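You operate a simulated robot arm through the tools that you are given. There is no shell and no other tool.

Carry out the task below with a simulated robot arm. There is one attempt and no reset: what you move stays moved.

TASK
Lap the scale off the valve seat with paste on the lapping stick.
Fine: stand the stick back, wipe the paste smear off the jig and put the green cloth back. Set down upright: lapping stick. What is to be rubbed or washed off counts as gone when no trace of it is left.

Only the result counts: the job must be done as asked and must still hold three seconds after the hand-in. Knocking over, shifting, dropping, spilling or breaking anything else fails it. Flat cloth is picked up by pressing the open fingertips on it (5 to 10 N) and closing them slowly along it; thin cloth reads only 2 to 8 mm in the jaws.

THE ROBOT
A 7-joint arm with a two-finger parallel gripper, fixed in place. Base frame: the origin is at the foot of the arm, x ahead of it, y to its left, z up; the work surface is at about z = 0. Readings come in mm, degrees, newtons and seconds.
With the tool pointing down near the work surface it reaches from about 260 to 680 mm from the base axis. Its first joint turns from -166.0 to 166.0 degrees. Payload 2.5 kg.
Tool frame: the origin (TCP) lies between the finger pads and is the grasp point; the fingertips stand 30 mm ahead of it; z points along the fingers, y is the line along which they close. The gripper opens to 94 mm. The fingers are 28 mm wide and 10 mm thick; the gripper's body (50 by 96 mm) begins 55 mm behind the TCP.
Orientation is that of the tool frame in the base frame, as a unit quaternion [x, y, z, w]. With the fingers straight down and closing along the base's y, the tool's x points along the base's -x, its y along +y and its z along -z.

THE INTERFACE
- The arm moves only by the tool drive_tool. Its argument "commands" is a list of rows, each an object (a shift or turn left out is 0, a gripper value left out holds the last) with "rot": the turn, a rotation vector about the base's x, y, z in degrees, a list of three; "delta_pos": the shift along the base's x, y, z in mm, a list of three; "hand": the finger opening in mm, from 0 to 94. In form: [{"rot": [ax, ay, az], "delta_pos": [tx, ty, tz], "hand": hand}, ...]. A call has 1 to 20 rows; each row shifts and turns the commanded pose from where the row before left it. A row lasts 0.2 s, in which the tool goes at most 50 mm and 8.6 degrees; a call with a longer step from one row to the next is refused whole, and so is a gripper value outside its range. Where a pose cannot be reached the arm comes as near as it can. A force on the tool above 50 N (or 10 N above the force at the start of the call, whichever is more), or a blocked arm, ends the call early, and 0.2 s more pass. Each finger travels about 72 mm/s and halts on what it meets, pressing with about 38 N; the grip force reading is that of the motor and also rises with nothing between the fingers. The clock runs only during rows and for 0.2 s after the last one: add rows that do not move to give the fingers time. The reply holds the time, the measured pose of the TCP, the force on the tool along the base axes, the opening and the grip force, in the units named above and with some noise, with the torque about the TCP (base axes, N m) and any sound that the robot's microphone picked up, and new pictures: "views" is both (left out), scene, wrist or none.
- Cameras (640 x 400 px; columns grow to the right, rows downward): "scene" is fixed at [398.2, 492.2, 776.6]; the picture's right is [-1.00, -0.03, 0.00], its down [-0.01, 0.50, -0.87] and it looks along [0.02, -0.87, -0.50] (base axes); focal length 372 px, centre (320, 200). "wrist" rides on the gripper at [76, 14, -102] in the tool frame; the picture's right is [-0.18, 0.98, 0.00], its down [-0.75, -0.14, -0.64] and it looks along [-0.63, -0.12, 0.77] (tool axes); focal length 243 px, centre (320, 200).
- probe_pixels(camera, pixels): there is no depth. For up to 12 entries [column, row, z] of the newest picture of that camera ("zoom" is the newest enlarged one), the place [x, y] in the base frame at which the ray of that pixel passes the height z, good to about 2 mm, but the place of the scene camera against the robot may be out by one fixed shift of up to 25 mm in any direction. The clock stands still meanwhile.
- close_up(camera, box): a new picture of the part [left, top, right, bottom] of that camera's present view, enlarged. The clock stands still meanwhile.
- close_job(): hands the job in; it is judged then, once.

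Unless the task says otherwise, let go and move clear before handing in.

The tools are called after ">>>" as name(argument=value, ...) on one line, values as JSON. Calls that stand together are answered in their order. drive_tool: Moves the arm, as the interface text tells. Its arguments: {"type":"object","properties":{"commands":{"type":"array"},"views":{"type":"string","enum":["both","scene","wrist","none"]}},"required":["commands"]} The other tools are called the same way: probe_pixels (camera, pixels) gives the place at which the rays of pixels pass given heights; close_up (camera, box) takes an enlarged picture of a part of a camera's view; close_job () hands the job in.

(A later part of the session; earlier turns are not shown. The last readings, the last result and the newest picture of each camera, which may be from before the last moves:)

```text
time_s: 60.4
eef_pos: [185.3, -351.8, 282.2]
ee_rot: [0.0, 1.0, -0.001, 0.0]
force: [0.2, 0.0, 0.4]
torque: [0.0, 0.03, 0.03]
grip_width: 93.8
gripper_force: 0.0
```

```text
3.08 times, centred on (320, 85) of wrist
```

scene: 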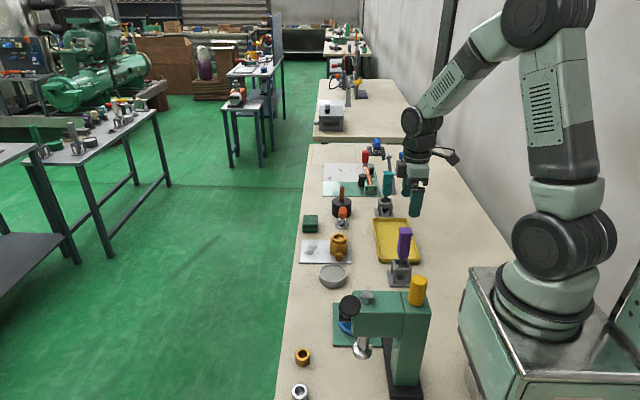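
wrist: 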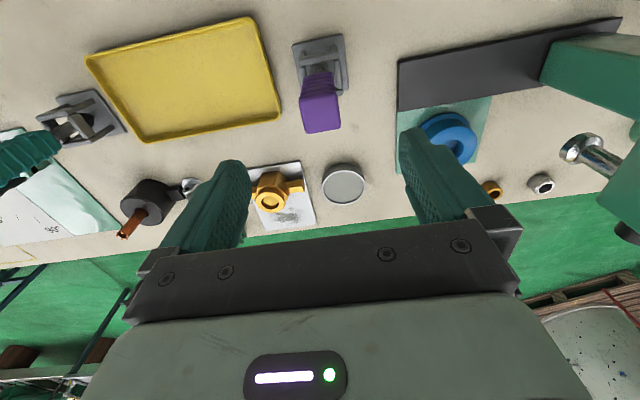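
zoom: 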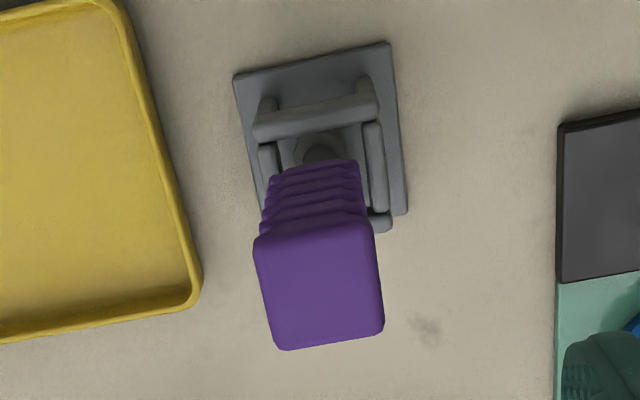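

The stick stands upright in its stand (scene zoom (322,150)). Now I'll move toward the green cloth (near (455,-612)) at a safe height to see it close up.

>>> drive_tool(commands=[{"delta_pos": [20, -20, 0]}, {"delta_pos": [32, -32, 0]}, {"delta_pos": [32, -32, 0]}, {"delta_pos": [32, -32, 0]}, {"delta_pos": [32, -32, 0]}, {"delta_pos": [22, -32, 0]}, {"delta_pos": [0, 0, 0]}, {"delta_pos": [0, 0, 0]}])

>>> close_up(camera="wrist", box=[230, 90, 420, 240])

```text
time_s: 62.2
eef_pos: [350.4, -531.6, 281.7]
ee_rot: [0.001, 1.0, 0.0, 0.0]
force: [-0.5, 0.4, 0.8]
torque: [0.02, -0.01, 0.03]
grip_width: 94.3
gripper_force: 0.0
```

scene: 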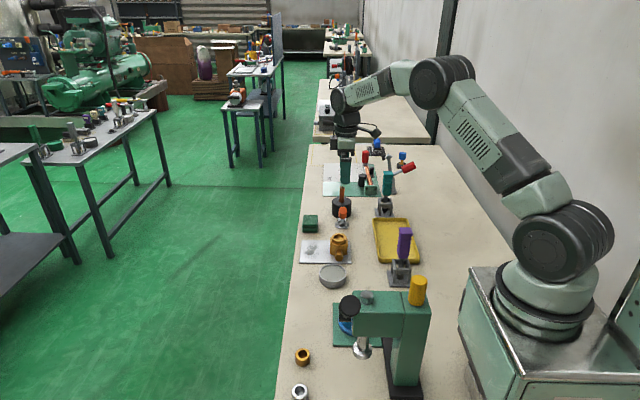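
wrist: 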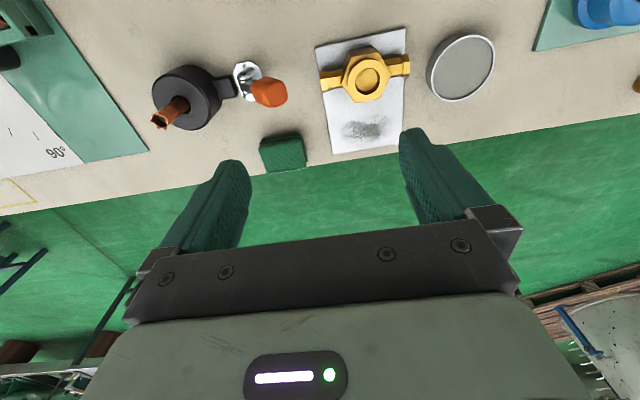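

```text
2.67 times, centred on (325, 165) of wrist
```

zoom: 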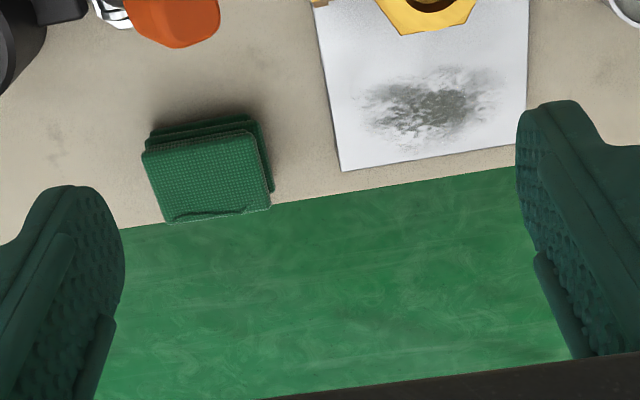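

The folded cloth is at wrist (283,157), a small pad lying at the bench edge. I'll probe its corners and the smear extents.

>>> probe_pixels(camera="wrist", pixels=[[283, 156.75, 20], [258.6, 147, 20], [299.5, 138.75, 20], [306.25, 168, 20], [266.9, 173.25, 20], [283, 156.75, 30], [341, 133, 4], [384, 125, 4], [364, 142, 4], [360, 118, 4], [274, 135, 0], [262, 137, 0]])

>>> close_up(camera="scene", box=[290, 200, 350, 260])

```text
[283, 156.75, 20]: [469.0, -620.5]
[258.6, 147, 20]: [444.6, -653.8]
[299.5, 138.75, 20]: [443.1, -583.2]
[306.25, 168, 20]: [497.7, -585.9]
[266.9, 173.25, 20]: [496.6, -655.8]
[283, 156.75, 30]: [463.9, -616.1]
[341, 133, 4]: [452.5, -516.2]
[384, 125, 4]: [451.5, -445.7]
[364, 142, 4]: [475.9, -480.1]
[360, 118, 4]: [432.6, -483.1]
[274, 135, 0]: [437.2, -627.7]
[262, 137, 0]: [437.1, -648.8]
```

```text
6.67 times, centred on (320, 230) of scene
```

zoom: 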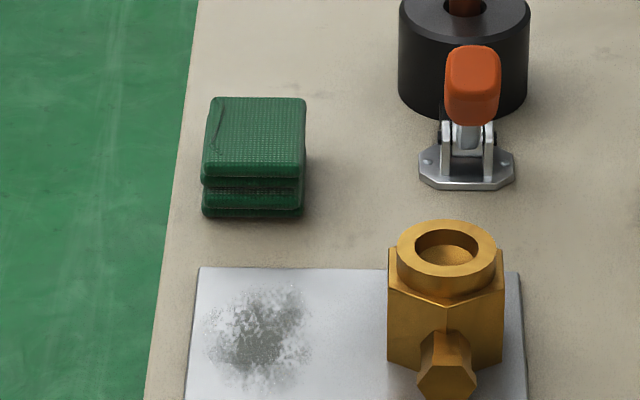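

The cloth spans about x 442–496, y -654 to -583, about 24 mm tall: 774 mm from the base axis, beyond the straight-down reach, so I'll need the tool tilted outward. I'll first try yawing the tool +90° here (jaws closing along x, camera on the far side) and see whether the arm can follow.

>>> drive_tool(commands=[{"rot": [0, 0, 8]}, {"rot": [0, 0, 8]}, {"rot": [0, 0, 8]}, {"rot": [0, 0, 8]}, {"rot": [0, 0, 8]}, {"rot": [0, 0, 8]}, {"rot": [0, 0, 8]}, {"rot": [0, 0, 8]}, {"rot": [0, 0, 8]}, {"rot": [0, 0, 8]}, {"rot": [0, 0, 8]}, {"rot": [0, 0, 2]}, {"rot": [0, 0, 0]}])

```text
time_s: 65.0
eef_pos: [355.1, -532.3, 282.2]
ee_rot: [0.708, -0.706, 0.0, -0.001]
force: [-0.3, -0.5, 0.3]
torque: [-0.01, -0.01, -0.01]
grip_width: 94.0
gripper_force: 0.1
```

scene: 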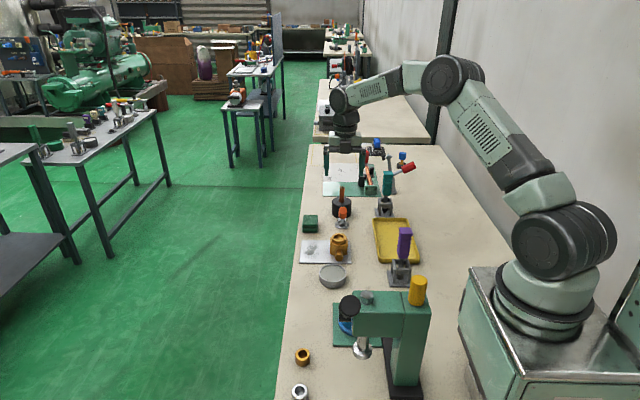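
wrist: 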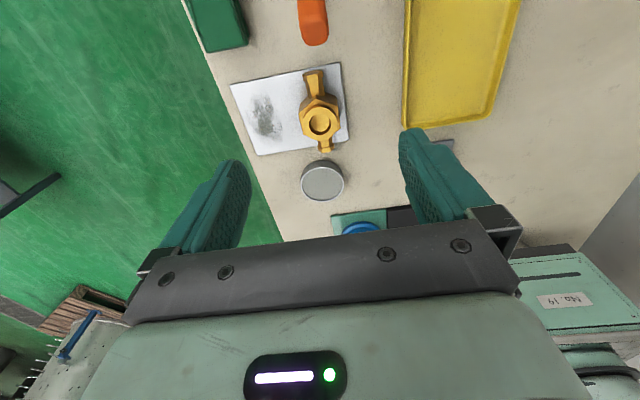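

The +90° yaw was reached exactly. Now I'll tilt the tool outward (toward -y) by 45° at this height and see whether that is followed too.

>>> drive_tool(commands=[{"rot": [-8, 0, 0]}, {"rot": [-8, 0, 0]}, {"rot": [-8, 0, 0]}, {"rot": [-8, 0, 0]}, {"rot": [-8, 0, 0]}, {"rot": [-5, 0, 0]}, {"rot": [0, 0, 0]}])

```text
time_s: 66.6
eef_pos: [354.3, -532.0, 284.1]
ee_rot: [-0.653, 0.653, -0.271, -0.272]
force: [0.0, -0.3, -0.8]
torque: [0.03, 0.02, 0.0]
grip_width: 94.3
gripper_force: 0.1
```

scene: 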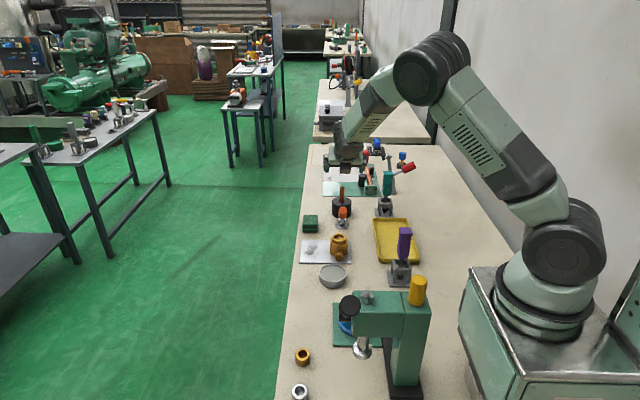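
wrist: 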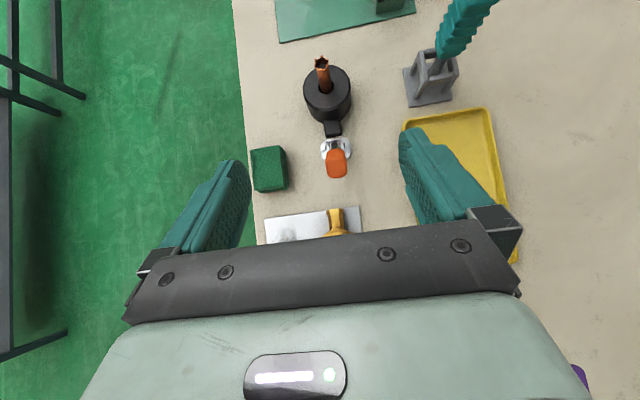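

The tilt was followed exactly, and the wrist camera now looks straight down, with the cloth at wrist (268,168). I'll zoom and probe it.

>>> close_up(camera="wrist", box=[230, 130, 370, 240])

>>> probe_pixels(camera="wrist", pixels=[[250, 148, 24], [284, 146, 24], [288, 190, 24], [255, 192, 24], [269, 168, 24], [338, 150, 0], [336, 165, 40], [327, 98, 80]])

```text
3.64 times, centred on (300, 185) of wrist
```

zoom: 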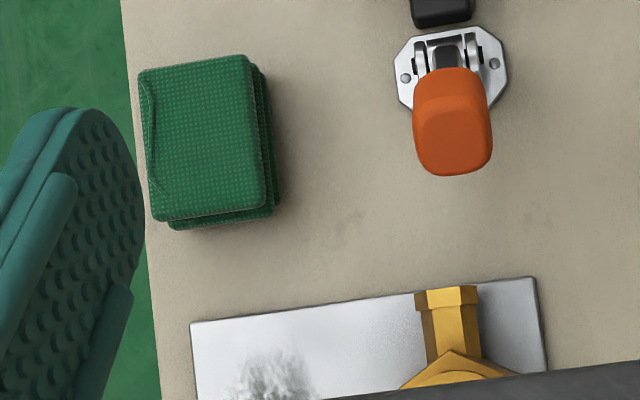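

```text
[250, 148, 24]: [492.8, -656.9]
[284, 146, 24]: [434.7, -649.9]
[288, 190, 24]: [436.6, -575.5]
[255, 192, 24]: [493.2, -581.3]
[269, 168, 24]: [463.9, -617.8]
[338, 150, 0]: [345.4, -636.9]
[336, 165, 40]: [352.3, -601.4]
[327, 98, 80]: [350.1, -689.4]
```

The cloth's top face is centred near (466,-617.5), about 54 by 71 mm and 24–28 mm tall. With the 45° tilt the TCP should come to about (466,-606,35); I'll first go above it at z≈120 and verify the arm can reach.

>>> drive_tool(commands=[{"delta_pos": [22, -14, -14], "hand": 94}, {"delta_pos": [30, -20, -20]}, {"delta_pos": [30, -20, -30]}, {"delta_pos": [30, -20, -30]}, {"delta_pos": [0, 0, -35]}, {"delta_pos": [0, 0, -35]}, {"delta_pos": [0, 0, 0]}, {"delta_pos": [0, 0, 0]}])

>>> close_up(camera="wrist", box=[220, 80, 420, 230])

```text
time_s: 68.4
eef_pos: [467.4, -606.1, 122.0]
ee_rot: [0.653, -0.653, 0.271, 0.271]
force: [1.3, -1.0, -0.7]
torque: [0.01, 0.02, 0.0]
grip_width: 94.1
gripper_force: 0.1
```

scene: 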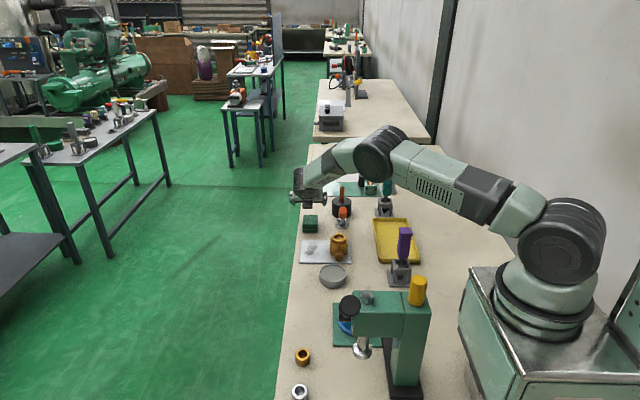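
wrist: 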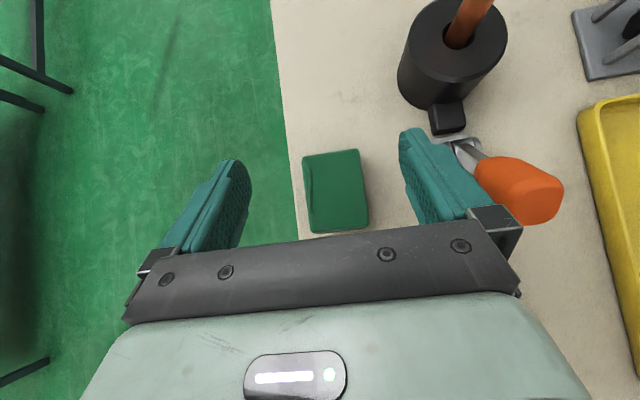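

```text
2.67 times, centred on (320, 155) of wrist
```

zoom: 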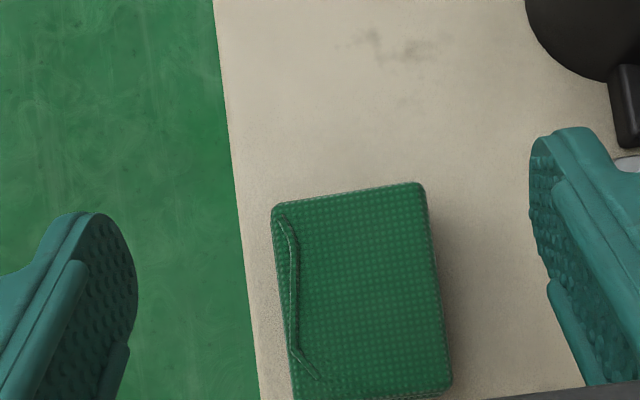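

The arm reaches it: pose reads (467.4,-606.1,122), and the pad is between the open fingers. I'll probe the pad's corners again from this nearer view.

>>> probe_pixels(camera="wrist", pixels=[[302, 157.6, 26], [359.4, 148.6, 26], [369.5, 224.4, 26], [311, 230, 26], [335, 191, 26], [271, 20, 0], [297, 235, 0]])

>>> close_up(camera="scene", box=[280, 160, 360, 260])

```text
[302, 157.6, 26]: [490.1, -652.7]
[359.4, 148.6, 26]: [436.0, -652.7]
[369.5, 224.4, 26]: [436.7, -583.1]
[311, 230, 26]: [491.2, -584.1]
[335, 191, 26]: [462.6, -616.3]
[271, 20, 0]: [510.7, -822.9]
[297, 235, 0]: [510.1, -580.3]
```

```text
4.00 times, centred on (320, 210) of scene
```

zoom: 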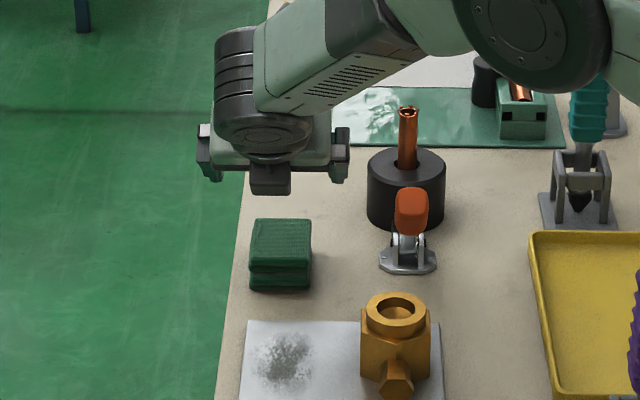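

The pad is centred at (463.5,-618), and the bench edge is at x≈510. I'll shift x by -3.5 mm and descend to z≈50 with jaws open.

>>> drive_tool(commands=[{"delta_pos": [-3.5, 0, -15]}, {"delta_pos": [0, 0, -20]}, {"delta_pos": [0, 0, -20]}, {"delta_pos": [0, 0, -15]}, {"delta_pos": [0, 0, 0]}, {"delta_pos": [0, 0, 0]}])

>>> close_up(camera="scene", box=[280, 170, 360, 260])

>>> close_up(camera="wrist", box=[200, 80, 440, 260])

```text
time_s: 69.8
eef_pos: [462.5, -606.9, 49.1]
ee_rot: [-0.653, 0.654, -0.27, -0.271]
force: [-0.4, 0.2, -0.7]
torque: [0.02, 0.01, -0.03]
grip_width: 93.9
gripper_force: 0.0
```

scene: 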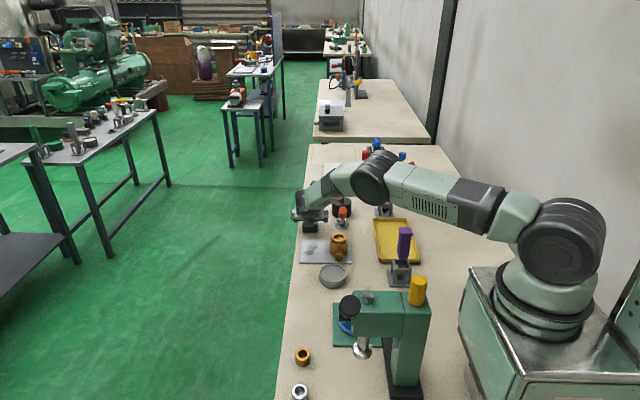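
wrist: 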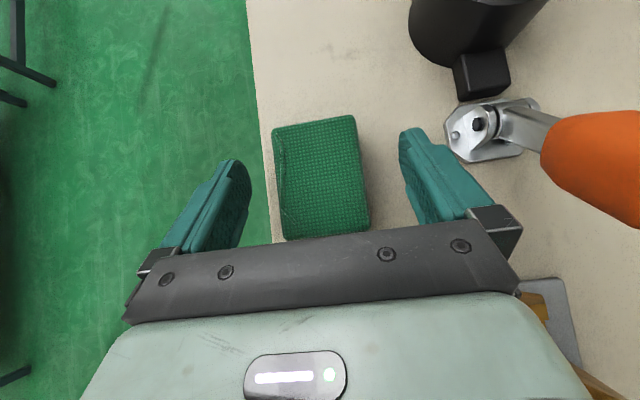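

```text
4.44 times, centred on (320, 215) of scene
```

zoom: 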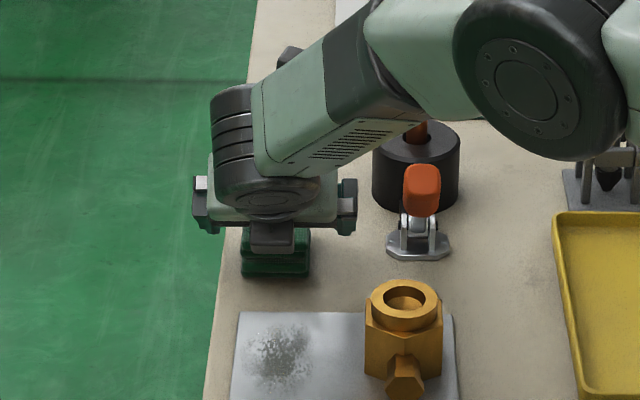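

```text
2.22 times, centred on (320, 170) of wrist
```

zoom: 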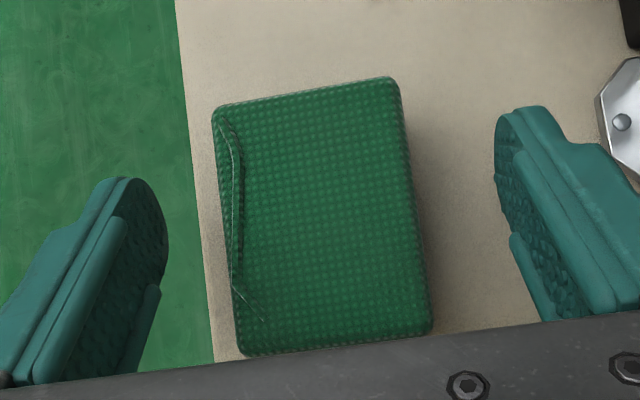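

The tool is at (462.5,-606.9,49) with the pad between the jaws. I'll go down to z≈36.5 so the lowest finger corners sit about 5 mm above the bench.

>>> drive_tool(commands=[{"delta_pos": [0.7, 0, -5]}, {"delta_pos": [0, 0, -4]}, {"delta_pos": [0, 0, -3]}, {"delta_pos": [0, 0, 0]}], views="none")

>>> close_up(camera="scene", box=[290, 200, 340, 240])

```text
time_s: 70.8
eef_pos: [463.4, -607.3, 38.2]
ee_rot: [-0.653, 0.654, -0.271, -0.27]
force: [-0.7, 0.0, 0.0]
torque: [-0.01, 0.0, 0.0]
grip_width: 93.9
gripper_force: 0.0
```

```text
10.00 times, centred on (315, 220) of scene
```

zoom: 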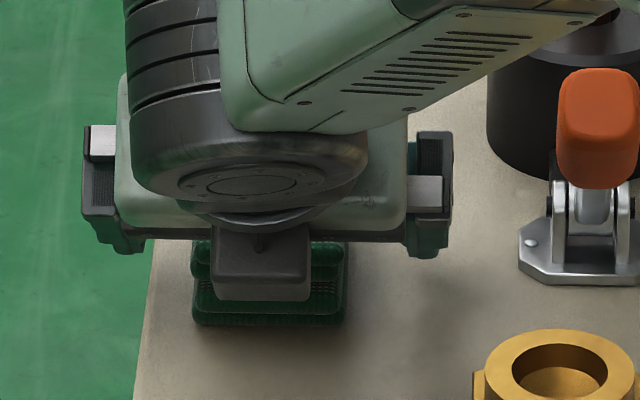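

No contact yet, clear all round. I'll close the jaws slowly on the pad's sides.

>>> drive_tool(commands=[{"hand": 84}, {"hand": 74}, {"hand": 66}, {"hand": 60}, {"hand": 56}, {"hand": 53}, {"hand": 50}, {"hand": 46}, {"hand": 42}, {"hand": 42}], views="wrist")

>>> close_up(camera="wrist", box=[200, 80, 440, 260])

>>> close_up(camera="scene", box=[290, 200, 340, 240])

```text
time_s: 73.0
eef_pos: [463.7, -607.6, 37.6]
ee_rot: [-0.653, 0.653, -0.271, -0.271]
force: [0.5, 0.0, 1.6]
torque: [0.04, 0.01, 0.03]
grip_width: 58.2
gripper_force: 37.7
```

wrist: 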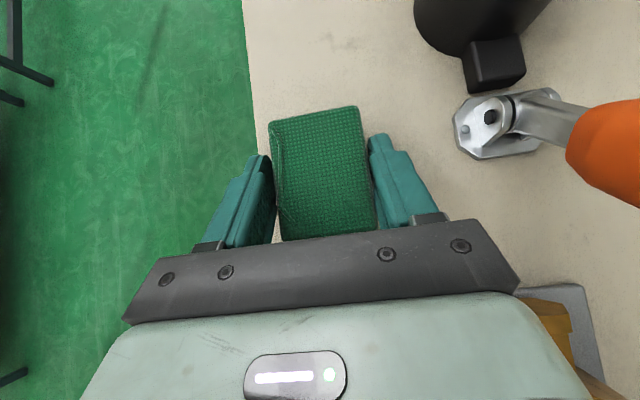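

```text
2.22 times, centred on (320, 170) of wrist
```

zoom: 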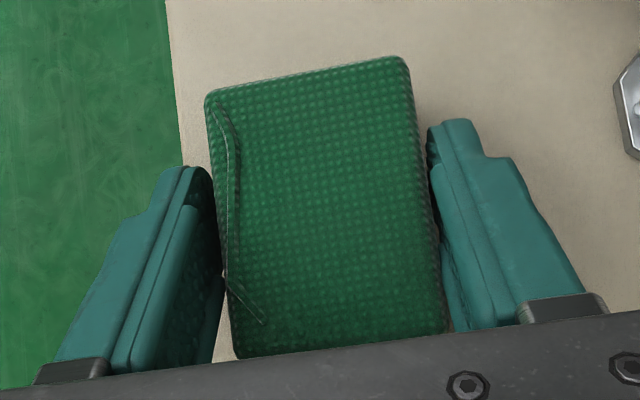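

```text
10.00 times, centred on (315, 220) of scene
```

zoom: 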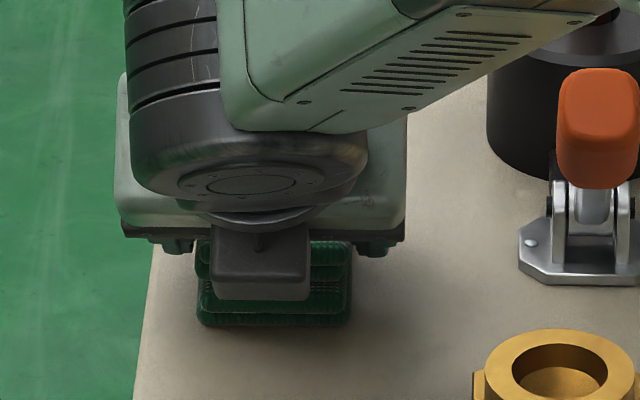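

The pad is held at 58 mm with 38 N. I'll lift slowly and check it comes along.

>>> drive_tool(commands=[{"delta_pos": [0, 0, 4], "hand": 42}, {"delta_pos": [0, 0, 8]}, {"delta_pos": [0, 0, 14]}, {"delta_pos": [0, 0, 14]}, {"delta_pos": [0, 0, 0]}])

>>> close_up(camera="scene", box=[290, 190, 350, 260])

>>> close_up(camera="wrist", box=[200, 80, 440, 260])

```text
time_s: 74.2
eef_pos: [464.2, -605.4, 77.7]
ee_rot: [-0.653, 0.653, -0.271, -0.271]
force: [-0.9, -0.8, -1.0]
torque: [-0.01, -0.04, 0.02]
grip_width: 58.0
gripper_force: 38.2
```

scene: 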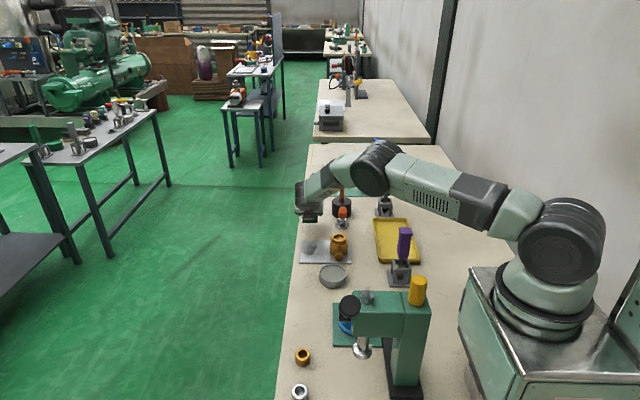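
wrist: 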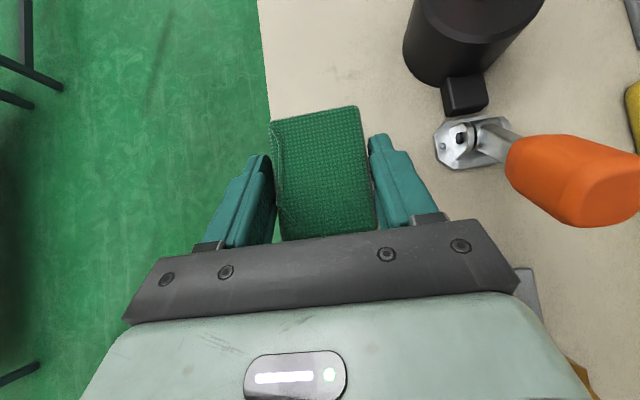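

```text
5.71 times, centred on (320, 225) of scene
```

zoom: 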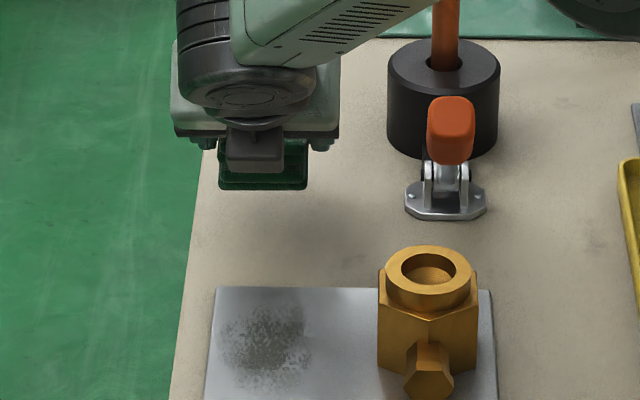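

```text
2.22 times, centred on (320, 170) of wrist
```

zoom: 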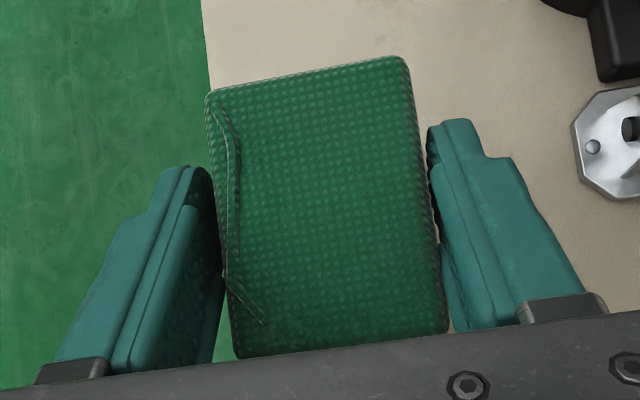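

The pad is lifted and held squarely. I'll carry it over the smear (smear spans about x 432–476, y -516 to -446), with the TCP at (454,-470), and lower toward the plate.

>>> drive_tool(commands=[{"delta_pos": [0, 15, 10]}, {"delta_pos": [-3, 30, 0]}, {"delta_pos": [-3, 30, 0]}, {"delta_pos": [-3, 30, 0]}, {"delta_pos": [-0.2, 31.3, 0]}, {"delta_pos": [0, 0, -15]}, {"delta_pos": [0, 0, -15]}, {"delta_pos": [0, 0, 0]}])

>>> close_up(camera="scene", box=[290, 200, 370, 280])

>>> close_up(camera="wrist", box=[220, 80, 460, 260])

```text
time_s: 76.0
eef_pos: [455.7, -470.6, 57.1]
ee_rot: [-0.653, 0.654, -0.27, -0.271]
force: [0.1, 0.1, -0.3]
torque: [0.0, 0.0, -0.02]
grip_width: 58.5
gripper_force: 38.1
```

scene: 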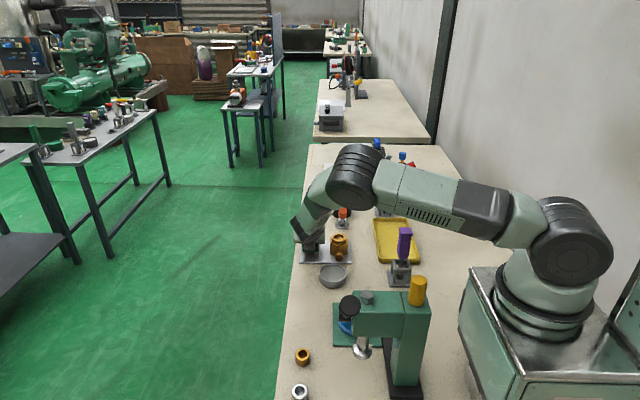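
wrist: 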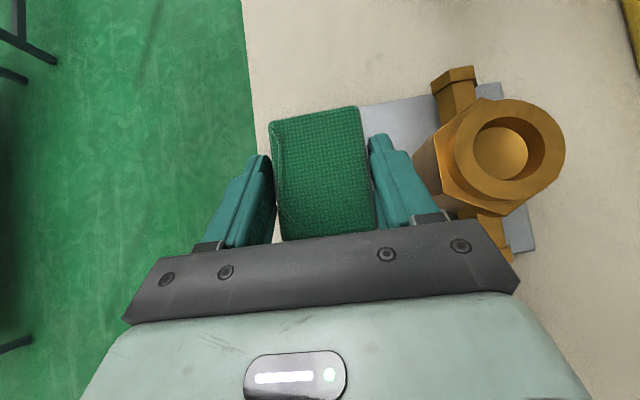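

```text
5.00 times, centred on (330, 240) of scene
```

zoom: 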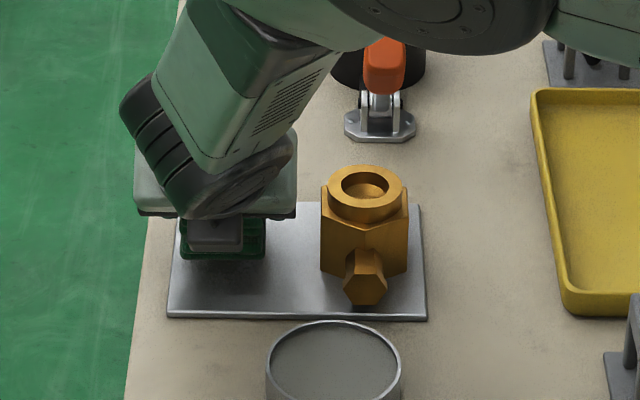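

```text
2.22 times, centred on (340, 170) of wrist
```

zoom: 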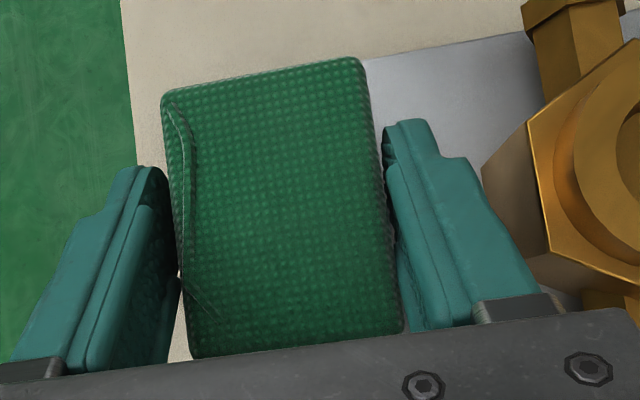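

The pad is over the smear with about 18 mm between the finger and the valve. I'll lower to contact in small steps.

>>> drive_tool(commands=[{"delta_pos": [0, 0, -5]}, {"delta_pos": [0, 0, -5]}, {"delta_pos": [0, 0, -2]}, {"delta_pos": [0, 0, 0]}], views="none")

```text
time_s: 77.0
eef_pos: [454.0, -468.8, 44.3]
ee_rot: [-0.653, 0.653, -0.271, -0.271]
force: [-0.3, 0.8, -0.1]
torque: [-0.01, 0.02, 0.01]
grip_width: 58.4
gripper_force: 38.3
```

>>> drive_tool(commands=[{"delta_pos": [0, 0, -1]}, {"delta_pos": [0, 0, -1]}, {"delta_pos": [0, 0, 0]}], views="none")

```text
time_s: 77.8
eef_pos: [455.3, -470.2, 44.4]
ee_rot: [0.653, -0.653, 0.272, 0.271]
force: [0.7, 0.8, 5.5]
torque: [0.12, -0.15, 0.02]
grip_width: 58.2
gripper_force: 38.0
```

Light contact (5.5 N) on the plate. I'll press about 0.8 mm more and stroke back and forth along y over the smear.

>>> drive_tool(commands=[{"delta_pos": [0, 0, -0.8]}, {"delta_pos": [0, -10, 0]}, {"delta_pos": [0, -10, 0]}, {"delta_pos": [0, 10, 0]}, {"delta_pos": [0, 10, 0]}, {"delta_pos": [0, 10, 0]}, {"delta_pos": [0, 10, 0]}, {"delta_pos": [0, -10, 0]}, {"delta_pos": [0, -10, 0]}, {"delta_pos": [0, -10, 0]}, {"delta_pos": [0, -10, 0]}, {"delta_pos": [0, 10, 0]}, {"delta_pos": [0, 10, 0]}, {"delta_pos": [0, 0, 0]}], views="wrist")

>>> close_up(camera="scene", box=[290, 210, 370, 280])

```text
time_s: 80.8
eef_pos: [452.6, -469.4, 41.6]
ee_rot: [-0.653, 0.653, -0.271, -0.272]
force: [-3.7, -8.1, 16.1]
torque: [0.13, -0.21, -0.06]
grip_width: 58.5
gripper_force: 38.0
```

wrist: 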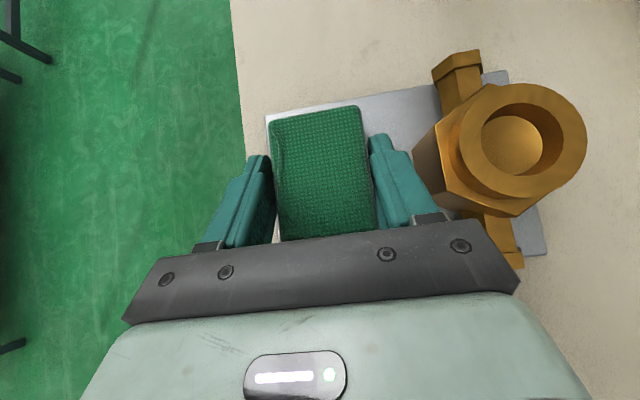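

```text
5.71 times, centred on (330, 245) of scene
```

zoom: 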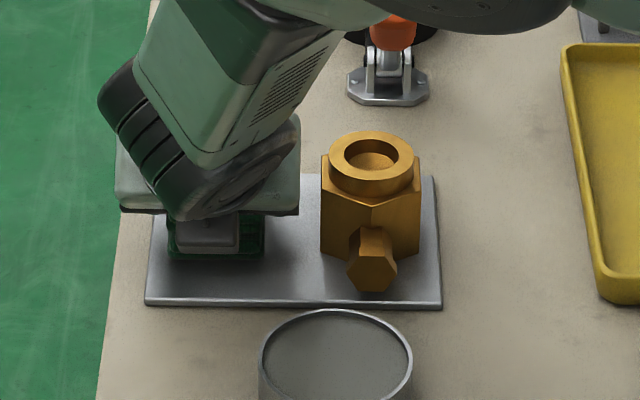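

The plate has not moved (corner still at scene (299.5,263)). I'll continue with strokes offset by ±6 mm in x.

>>> drive_tool(commands=[{"delta_pos": [7, 0, 0.3]}, {"delta_pos": [0, -10, 0]}, {"delta_pos": [0, -10, 0]}, {"delta_pos": [0, 10, 0]}, {"delta_pos": [0, 10, 0]}, {"delta_pos": [0, 10, 0]}, {"delta_pos": [0, 10, 0]}, {"delta_pos": [-7, -5, 0]}, {"delta_pos": [-6, -5, 0]}, {"delta_pos": [0, -10, 0]}, {"delta_pos": [0, -10, 0]}, {"delta_pos": [0, -10, 0]}, {"delta_pos": [0, 10, 0]}, {"delta_pos": [0, 10, 0]}, {"delta_pos": [0, 10, 0]}, {"delta_pos": [0, 10, 0]}, {"delta_pos": [6, -10, 0]}, {"delta_pos": [0, -10, 0]}, {"delta_pos": [0, 0, 0]}], views="none")

```text
time_s: 84.8
eef_pos: [454.7, -468.5, 41.4]
ee_rot: [0.654, -0.653, 0.271, 0.269]
force: [3.4, 7.4, 16.4]
torque: [0.11, 0.06, -0.02]
grip_width: 58.3
gripper_force: 38.2
```

Strokes done at a steady 16 N. I'll lift and carry the pad back towards its place so both cameras can see the plate.

>>> drive_tool(commands=[{"delta_pos": [0, 0, 10]}, {"delta_pos": [0, 0, 20]}, {"delta_pos": [0, -15, 14]}, {"delta_pos": [2, -30, 0]}, {"delta_pos": [2, -30, 0]}, {"delta_pos": [2, -30, 0]}, {"delta_pos": [2, -31, 0]}, {"delta_pos": [0, 0, 0]}])

>>> close_up(camera="scene", box=[290, 210, 370, 280])

>>> close_up(camera="scene", box=[296, 236, 336, 266])

```text
time_s: 86.6
eef_pos: [463.8, -606.7, 85.6]
ee_rot: [-0.653, 0.653, -0.271, -0.271]
force: [0.4, 0.4, -0.6]
torque: [-0.03, 0.0, 0.01]
grip_width: 58.4
gripper_force: 38.1
```

scene: 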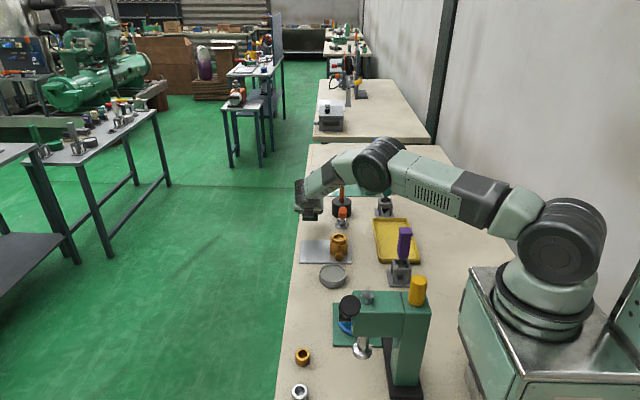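
wrist: 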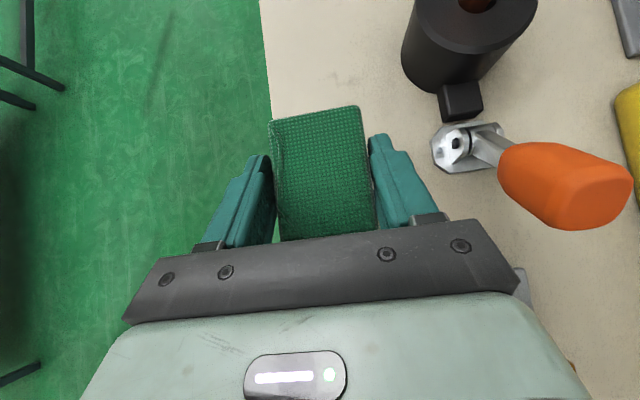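

```text
5.71 times, centred on (330, 245) of scene
```

zoom: 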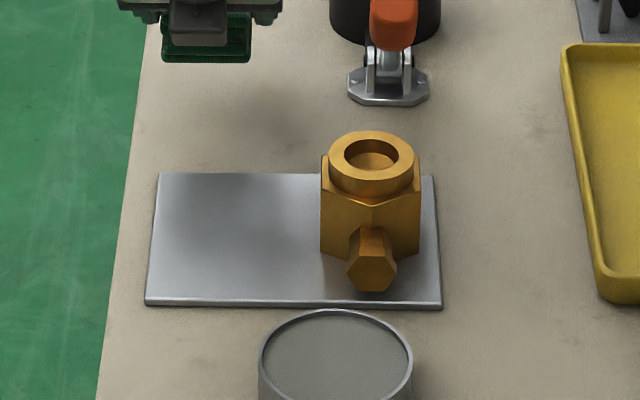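

```text
13.33 times, centred on (316, 251) of scene
```

zoom: 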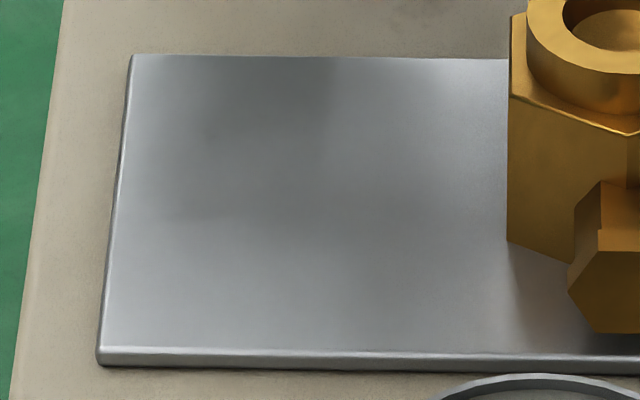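

The smear seems gone, though the arm darkens the plate. I'll raise the pad to remove the shadow and look again before deciding.

>>> drive_tool(commands=[{"delta_pos": [-10, 10, 40]}, {"delta_pos": [-20, 0, 45]}, {"delta_pos": [-30, 0, 40]}, {"delta_pos": [-30, 0, 30]}, {"delta_pos": [0, 0, 0]}])

>>> close_up(camera="scene", box=[296, 236, 336, 266])

```text
time_s: 87.8
eef_pos: [372.8, -596.0, 243.5]
ee_rot: [-0.653, 0.653, -0.271, -0.271]
force: [0.5, -0.9, -0.2]
torque: [0.01, 0.04, -0.01]
grip_width: 58.5
gripper_force: 37.7
```

scene: 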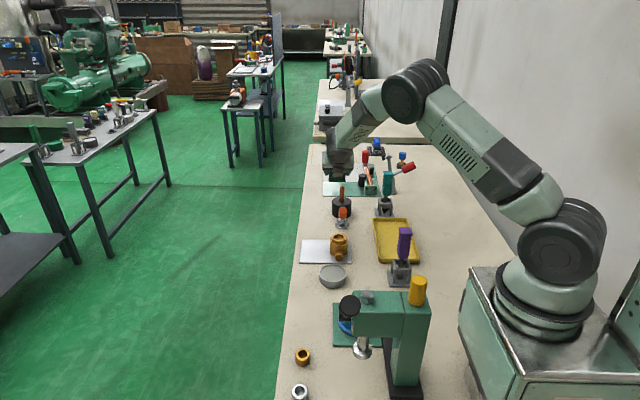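
wrist: 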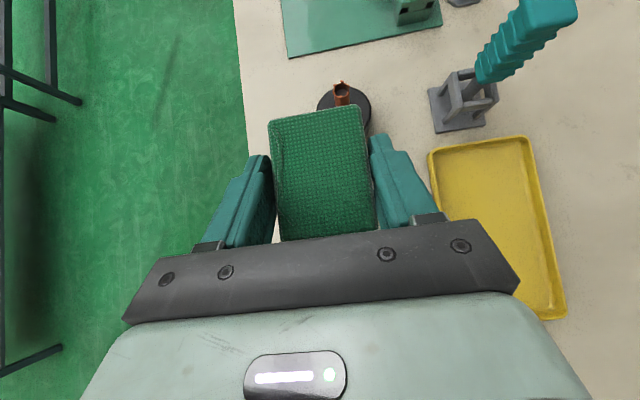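

```text
13.33 times, centred on (316, 251) of scene
```

zoom: 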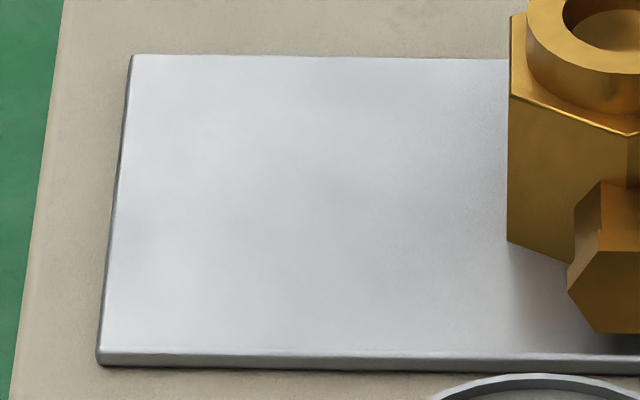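

The plate now looks clean and bright. I'll take a tighter enlargement of the former smear area to look for faint traces.

>>> close_up(camera="scene", box=[300, 240, 328, 262])

>>> close_up(camera="scene", box=[290, 205, 360, 265])

```text
16.00 times, centred on (314, 251) of scene
```

zoom: 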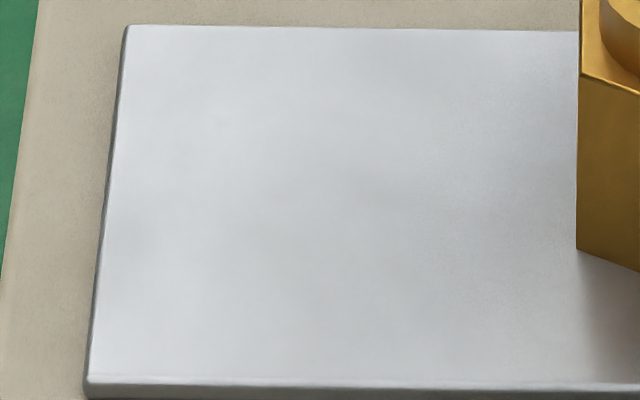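

```text
6.67 times, centred on (325, 235) of scene
```

zoom: 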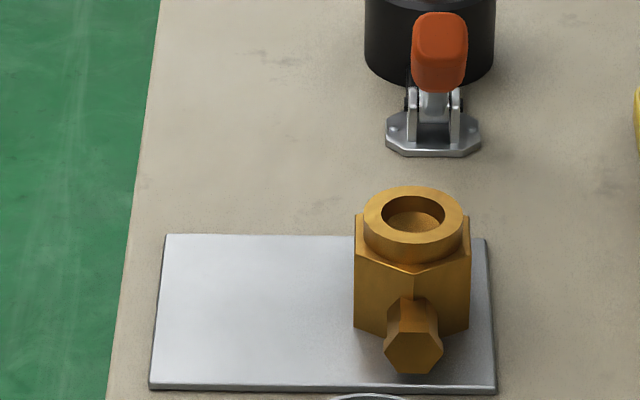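

No blotches are left. While the pad is still in hand I'll make one more wiping pass over the area to be certain, approaching from straight above.

>>> drive_tool(commands=[{"delta_pos": [22, 31, 0]}, {"delta_pos": [30, 35, 0]}, {"delta_pos": [30, 35, 0]}, {"delta_pos": [0, 25, -30]}, {"delta_pos": [0, 0, -40]}, {"delta_pos": [0, 0, -45]}, {"delta_pos": [0, 0, -40]}, {"delta_pos": [0, 0, -25]}, {"delta_pos": [0, 0, -10]}, {"delta_pos": [0, 0, -5]}, {"delta_pos": [0, 0, 0]}], views="wrist")

```text
time_s: 90.2
eef_pos: [455.3, -469.5, 46.3]
ee_rot: [-0.653, 0.654, -0.27, -0.271]
force: [-0.3, -0.3, 0.4]
torque: [0.0, -0.01, 0.02]
grip_width: 58.3
gripper_force: 38.1
```

wrist: 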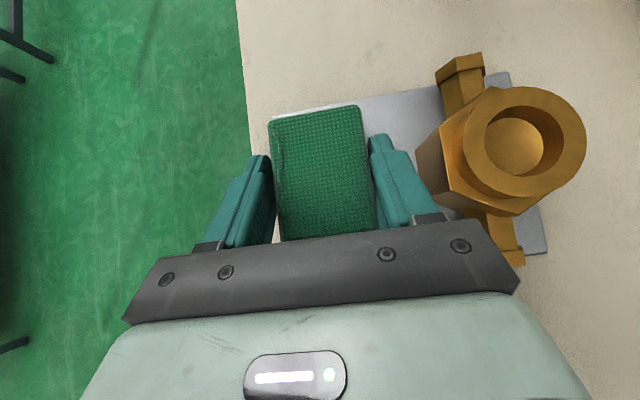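

The pad is 4 mm above the plate. I'll press down to the same level as before and stroke over the area.

>>> drive_tool(commands=[{"delta_pos": [0, 0, -3]}, {"delta_pos": [0, 0, -1.2]}, {"delta_pos": [7, -10, 0]}, {"delta_pos": [0, -10, 0]}, {"delta_pos": [0, 10, 0]}, {"delta_pos": [0, 10, 0]}, {"delta_pos": [0, 10, 0]}, {"delta_pos": [0, 10, 0]}, {"delta_pos": [-7, -10, 0]}, {"delta_pos": [0, -10, 0]}, {"delta_pos": [0, -10, 0]}, {"delta_pos": [0, -10, 0]}, {"delta_pos": [-6, 10, 0]}, {"delta_pos": [0, 10, 0]}, {"delta_pos": [0, 10, 0]}, {"delta_pos": [0, 10, 0]}, {"delta_pos": [6, -10, 0]}, {"delta_pos": [0, -10, 0]}, {"delta_pos": [0, 0, 0]}], views="none")

```text
time_s: 94.2
eef_pos: [453.3, -470.6, 42.2]
ee_rot: [0.653, -0.653, 0.271, 0.271]
force: [-0.4, 1.8, 5.6]
torque: [0.12, 0.0, 0.01]
grip_width: 58.4
gripper_force: 38.1
```

Second pass done. I'll lift, carry the pad back above its original place (x corrected by +1.6 mm for the small centring shift at pick-up).

>>> drive_tool(commands=[{"delta_pos": [0, 0, 10]}, {"delta_pos": [0, 0, 20]}, {"delta_pos": [0, -15, 15]}, {"delta_pos": [3, -30, 0]}, {"delta_pos": [3, -30, 0]}, {"delta_pos": [3, -30, 0]}, {"delta_pos": [1.8, -31.3, 0]}, {"delta_pos": [0, 0, -20]}, {"delta_pos": [0, 0, -15]}, {"delta_pos": [0, 0, -8]}, {"delta_pos": [0, 0, 0]}, {"delta_pos": [0, 0, 0]}])

>>> close_up(camera="scene", box=[290, 200, 340, 240])

>>> close_up(camera="wrist", box=[200, 80, 440, 260])

```text
time_s: 96.8
eef_pos: [464.1, -606.1, 43.7]
ee_rot: [-0.653, 0.653, -0.271, -0.271]
force: [0.8, -0.5, -1.5]
torque: [0.01, -0.01, 0.0]
grip_width: 58.3
gripper_force: 38.2
```

scene: 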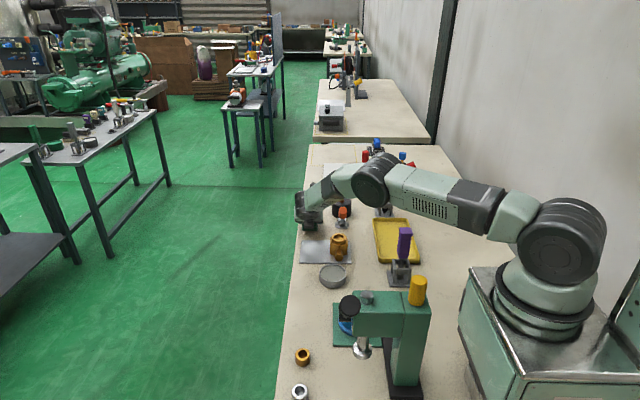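
wrist: 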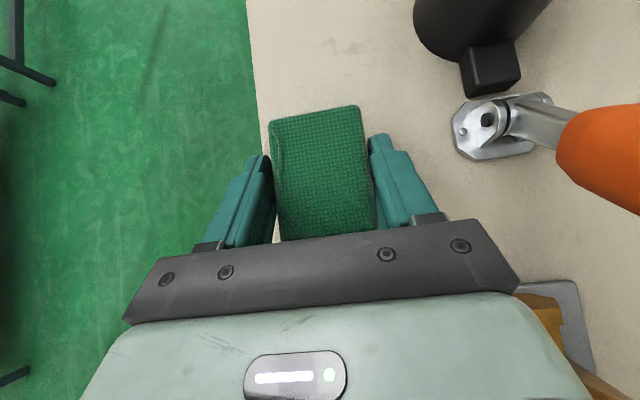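

```text
10.00 times, centred on (315, 220) of scene
```

zoom: 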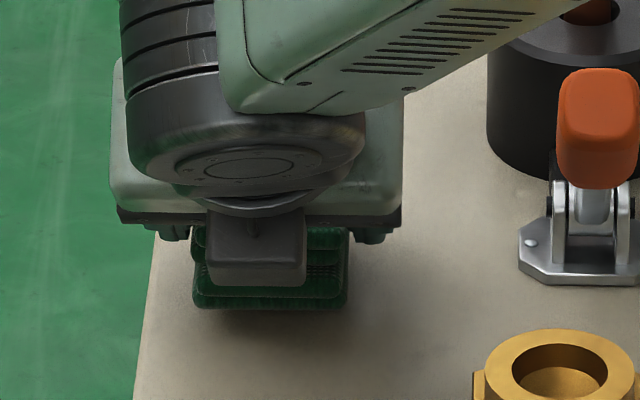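

```text
2.22 times, centred on (320, 170) of wrist
```

zoom: 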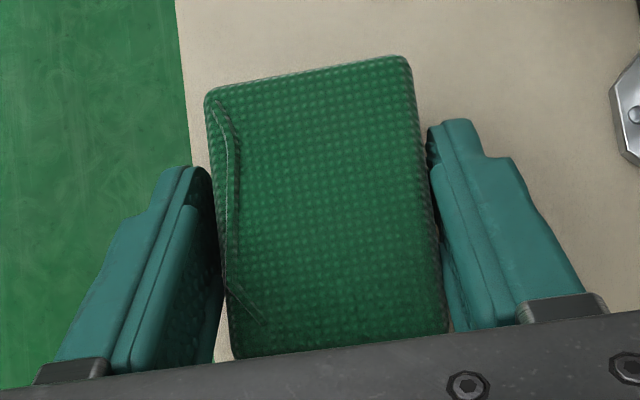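

The pad hangs about 7 mm over its original spot (scene zoom 192–347, originally 193–347). Lowering to touch down.

>>> drive_tool(commands=[{"delta_pos": [0, 0, -3]}, {"delta_pos": [0, 0, -2]}, {"delta_pos": [0, 0, -1.5]}, {"delta_pos": [0, 0, 0]}], views="none")

```text
time_s: 97.8
eef_pos: [465.4, -605.5, 36.5]
ee_rot: [0.654, -0.653, 0.271, 0.27]
force: [0.7, 0.7, -0.6]
torque: [0.05, 0.01, 0.0]
grip_width: 58.0
gripper_force: 37.8
```

>>> drive_tool(commands=[{"delta_pos": [0, 0, -0.8]}, {"delta_pos": [0, 0, 0]}], views="none")

>>> close_up(camera="scene", box=[290, 200, 340, 240])

```text
time_s: 98.4
eef_pos: [465.8, -604.8, 37.0]
ee_rot: [0.654, -0.653, 0.27, 0.27]
force: [0.2, 0.5, -0.5]
torque: [0.04, -0.06, -0.01]
grip_width: 58.4
gripper_force: 38.2
```

```text
10.00 times, centred on (315, 220) of scene
```

zoom: 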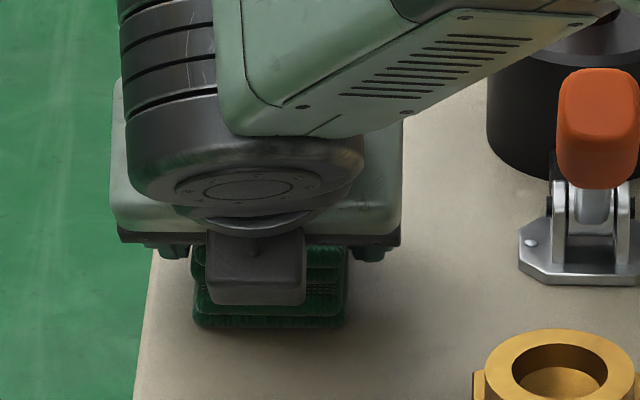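

The pad is at its original height and about 1.5 mm too far in +y (pose y -604.8 versus -607 at pick-up). I'll correct that and lower the last fraction until it bears on the bench.

>>> drive_tool(commands=[{"delta_pos": [-0.5, -1.5, 0]}, {"delta_pos": [0, 0, -0.6]}, {"delta_pos": [0, 0, 0]}], views="none")

```text
time_s: 99.2
eef_pos: [463.4, -605.9, 36.0]
ee_rot: [-0.653, 0.653, -0.271, -0.27]
force: [0.5, -0.2, -0.5]
torque: [-0.01, -0.02, 0.01]
grip_width: 58.5
gripper_force: 37.9
```

>>> drive_tool(commands=[{"delta_pos": [0, 0, -0.7]}, {"delta_pos": [0, 0, 0]}], views="none")

```text
time_s: 99.8
eef_pos: [464.5, -607.1, 36.0]
ee_rot: [0.653, -0.653, 0.272, 0.271]
force: [-1.1, 2.2, 4.0]
torque: [0.1, 0.01, 0.01]
grip_width: 58.0
gripper_force: 38.3
```

It now bears on the bench (4 N). I'll open the jaws slowly to release it.

>>> drive_tool(commands=[{"hand": 58}, {"hand": 61}, {"hand": 66}, {"hand": 74}, {"hand": 84}, {"hand": 94}, {"hand": 94}], views="wrist")

>>> close_up(camera="scene", box=[290, 200, 340, 240])

```text
time_s: 101.4
eef_pos: [463.6, -608.4, 35.7]
ee_rot: [0.654, -0.653, 0.271, 0.27]
force: [0.3, 0.7, -0.3]
torque: [-0.01, -0.01, 0.01]
grip_width: 93.8
gripper_force: 0.2
```

wrist: 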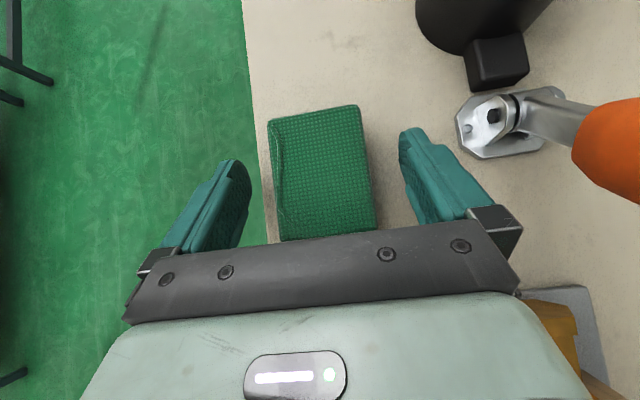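

```text
10.00 times, centred on (315, 220) of scene
```

zoom: 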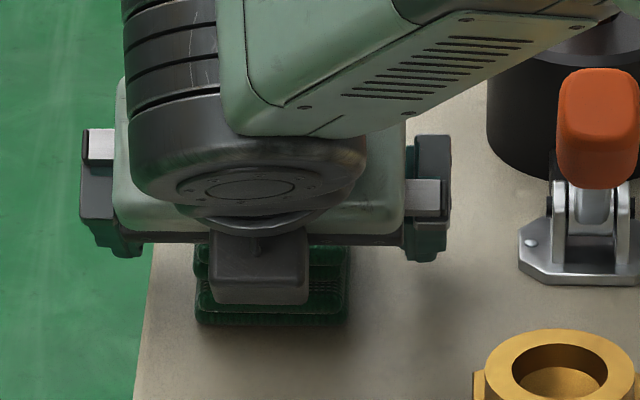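

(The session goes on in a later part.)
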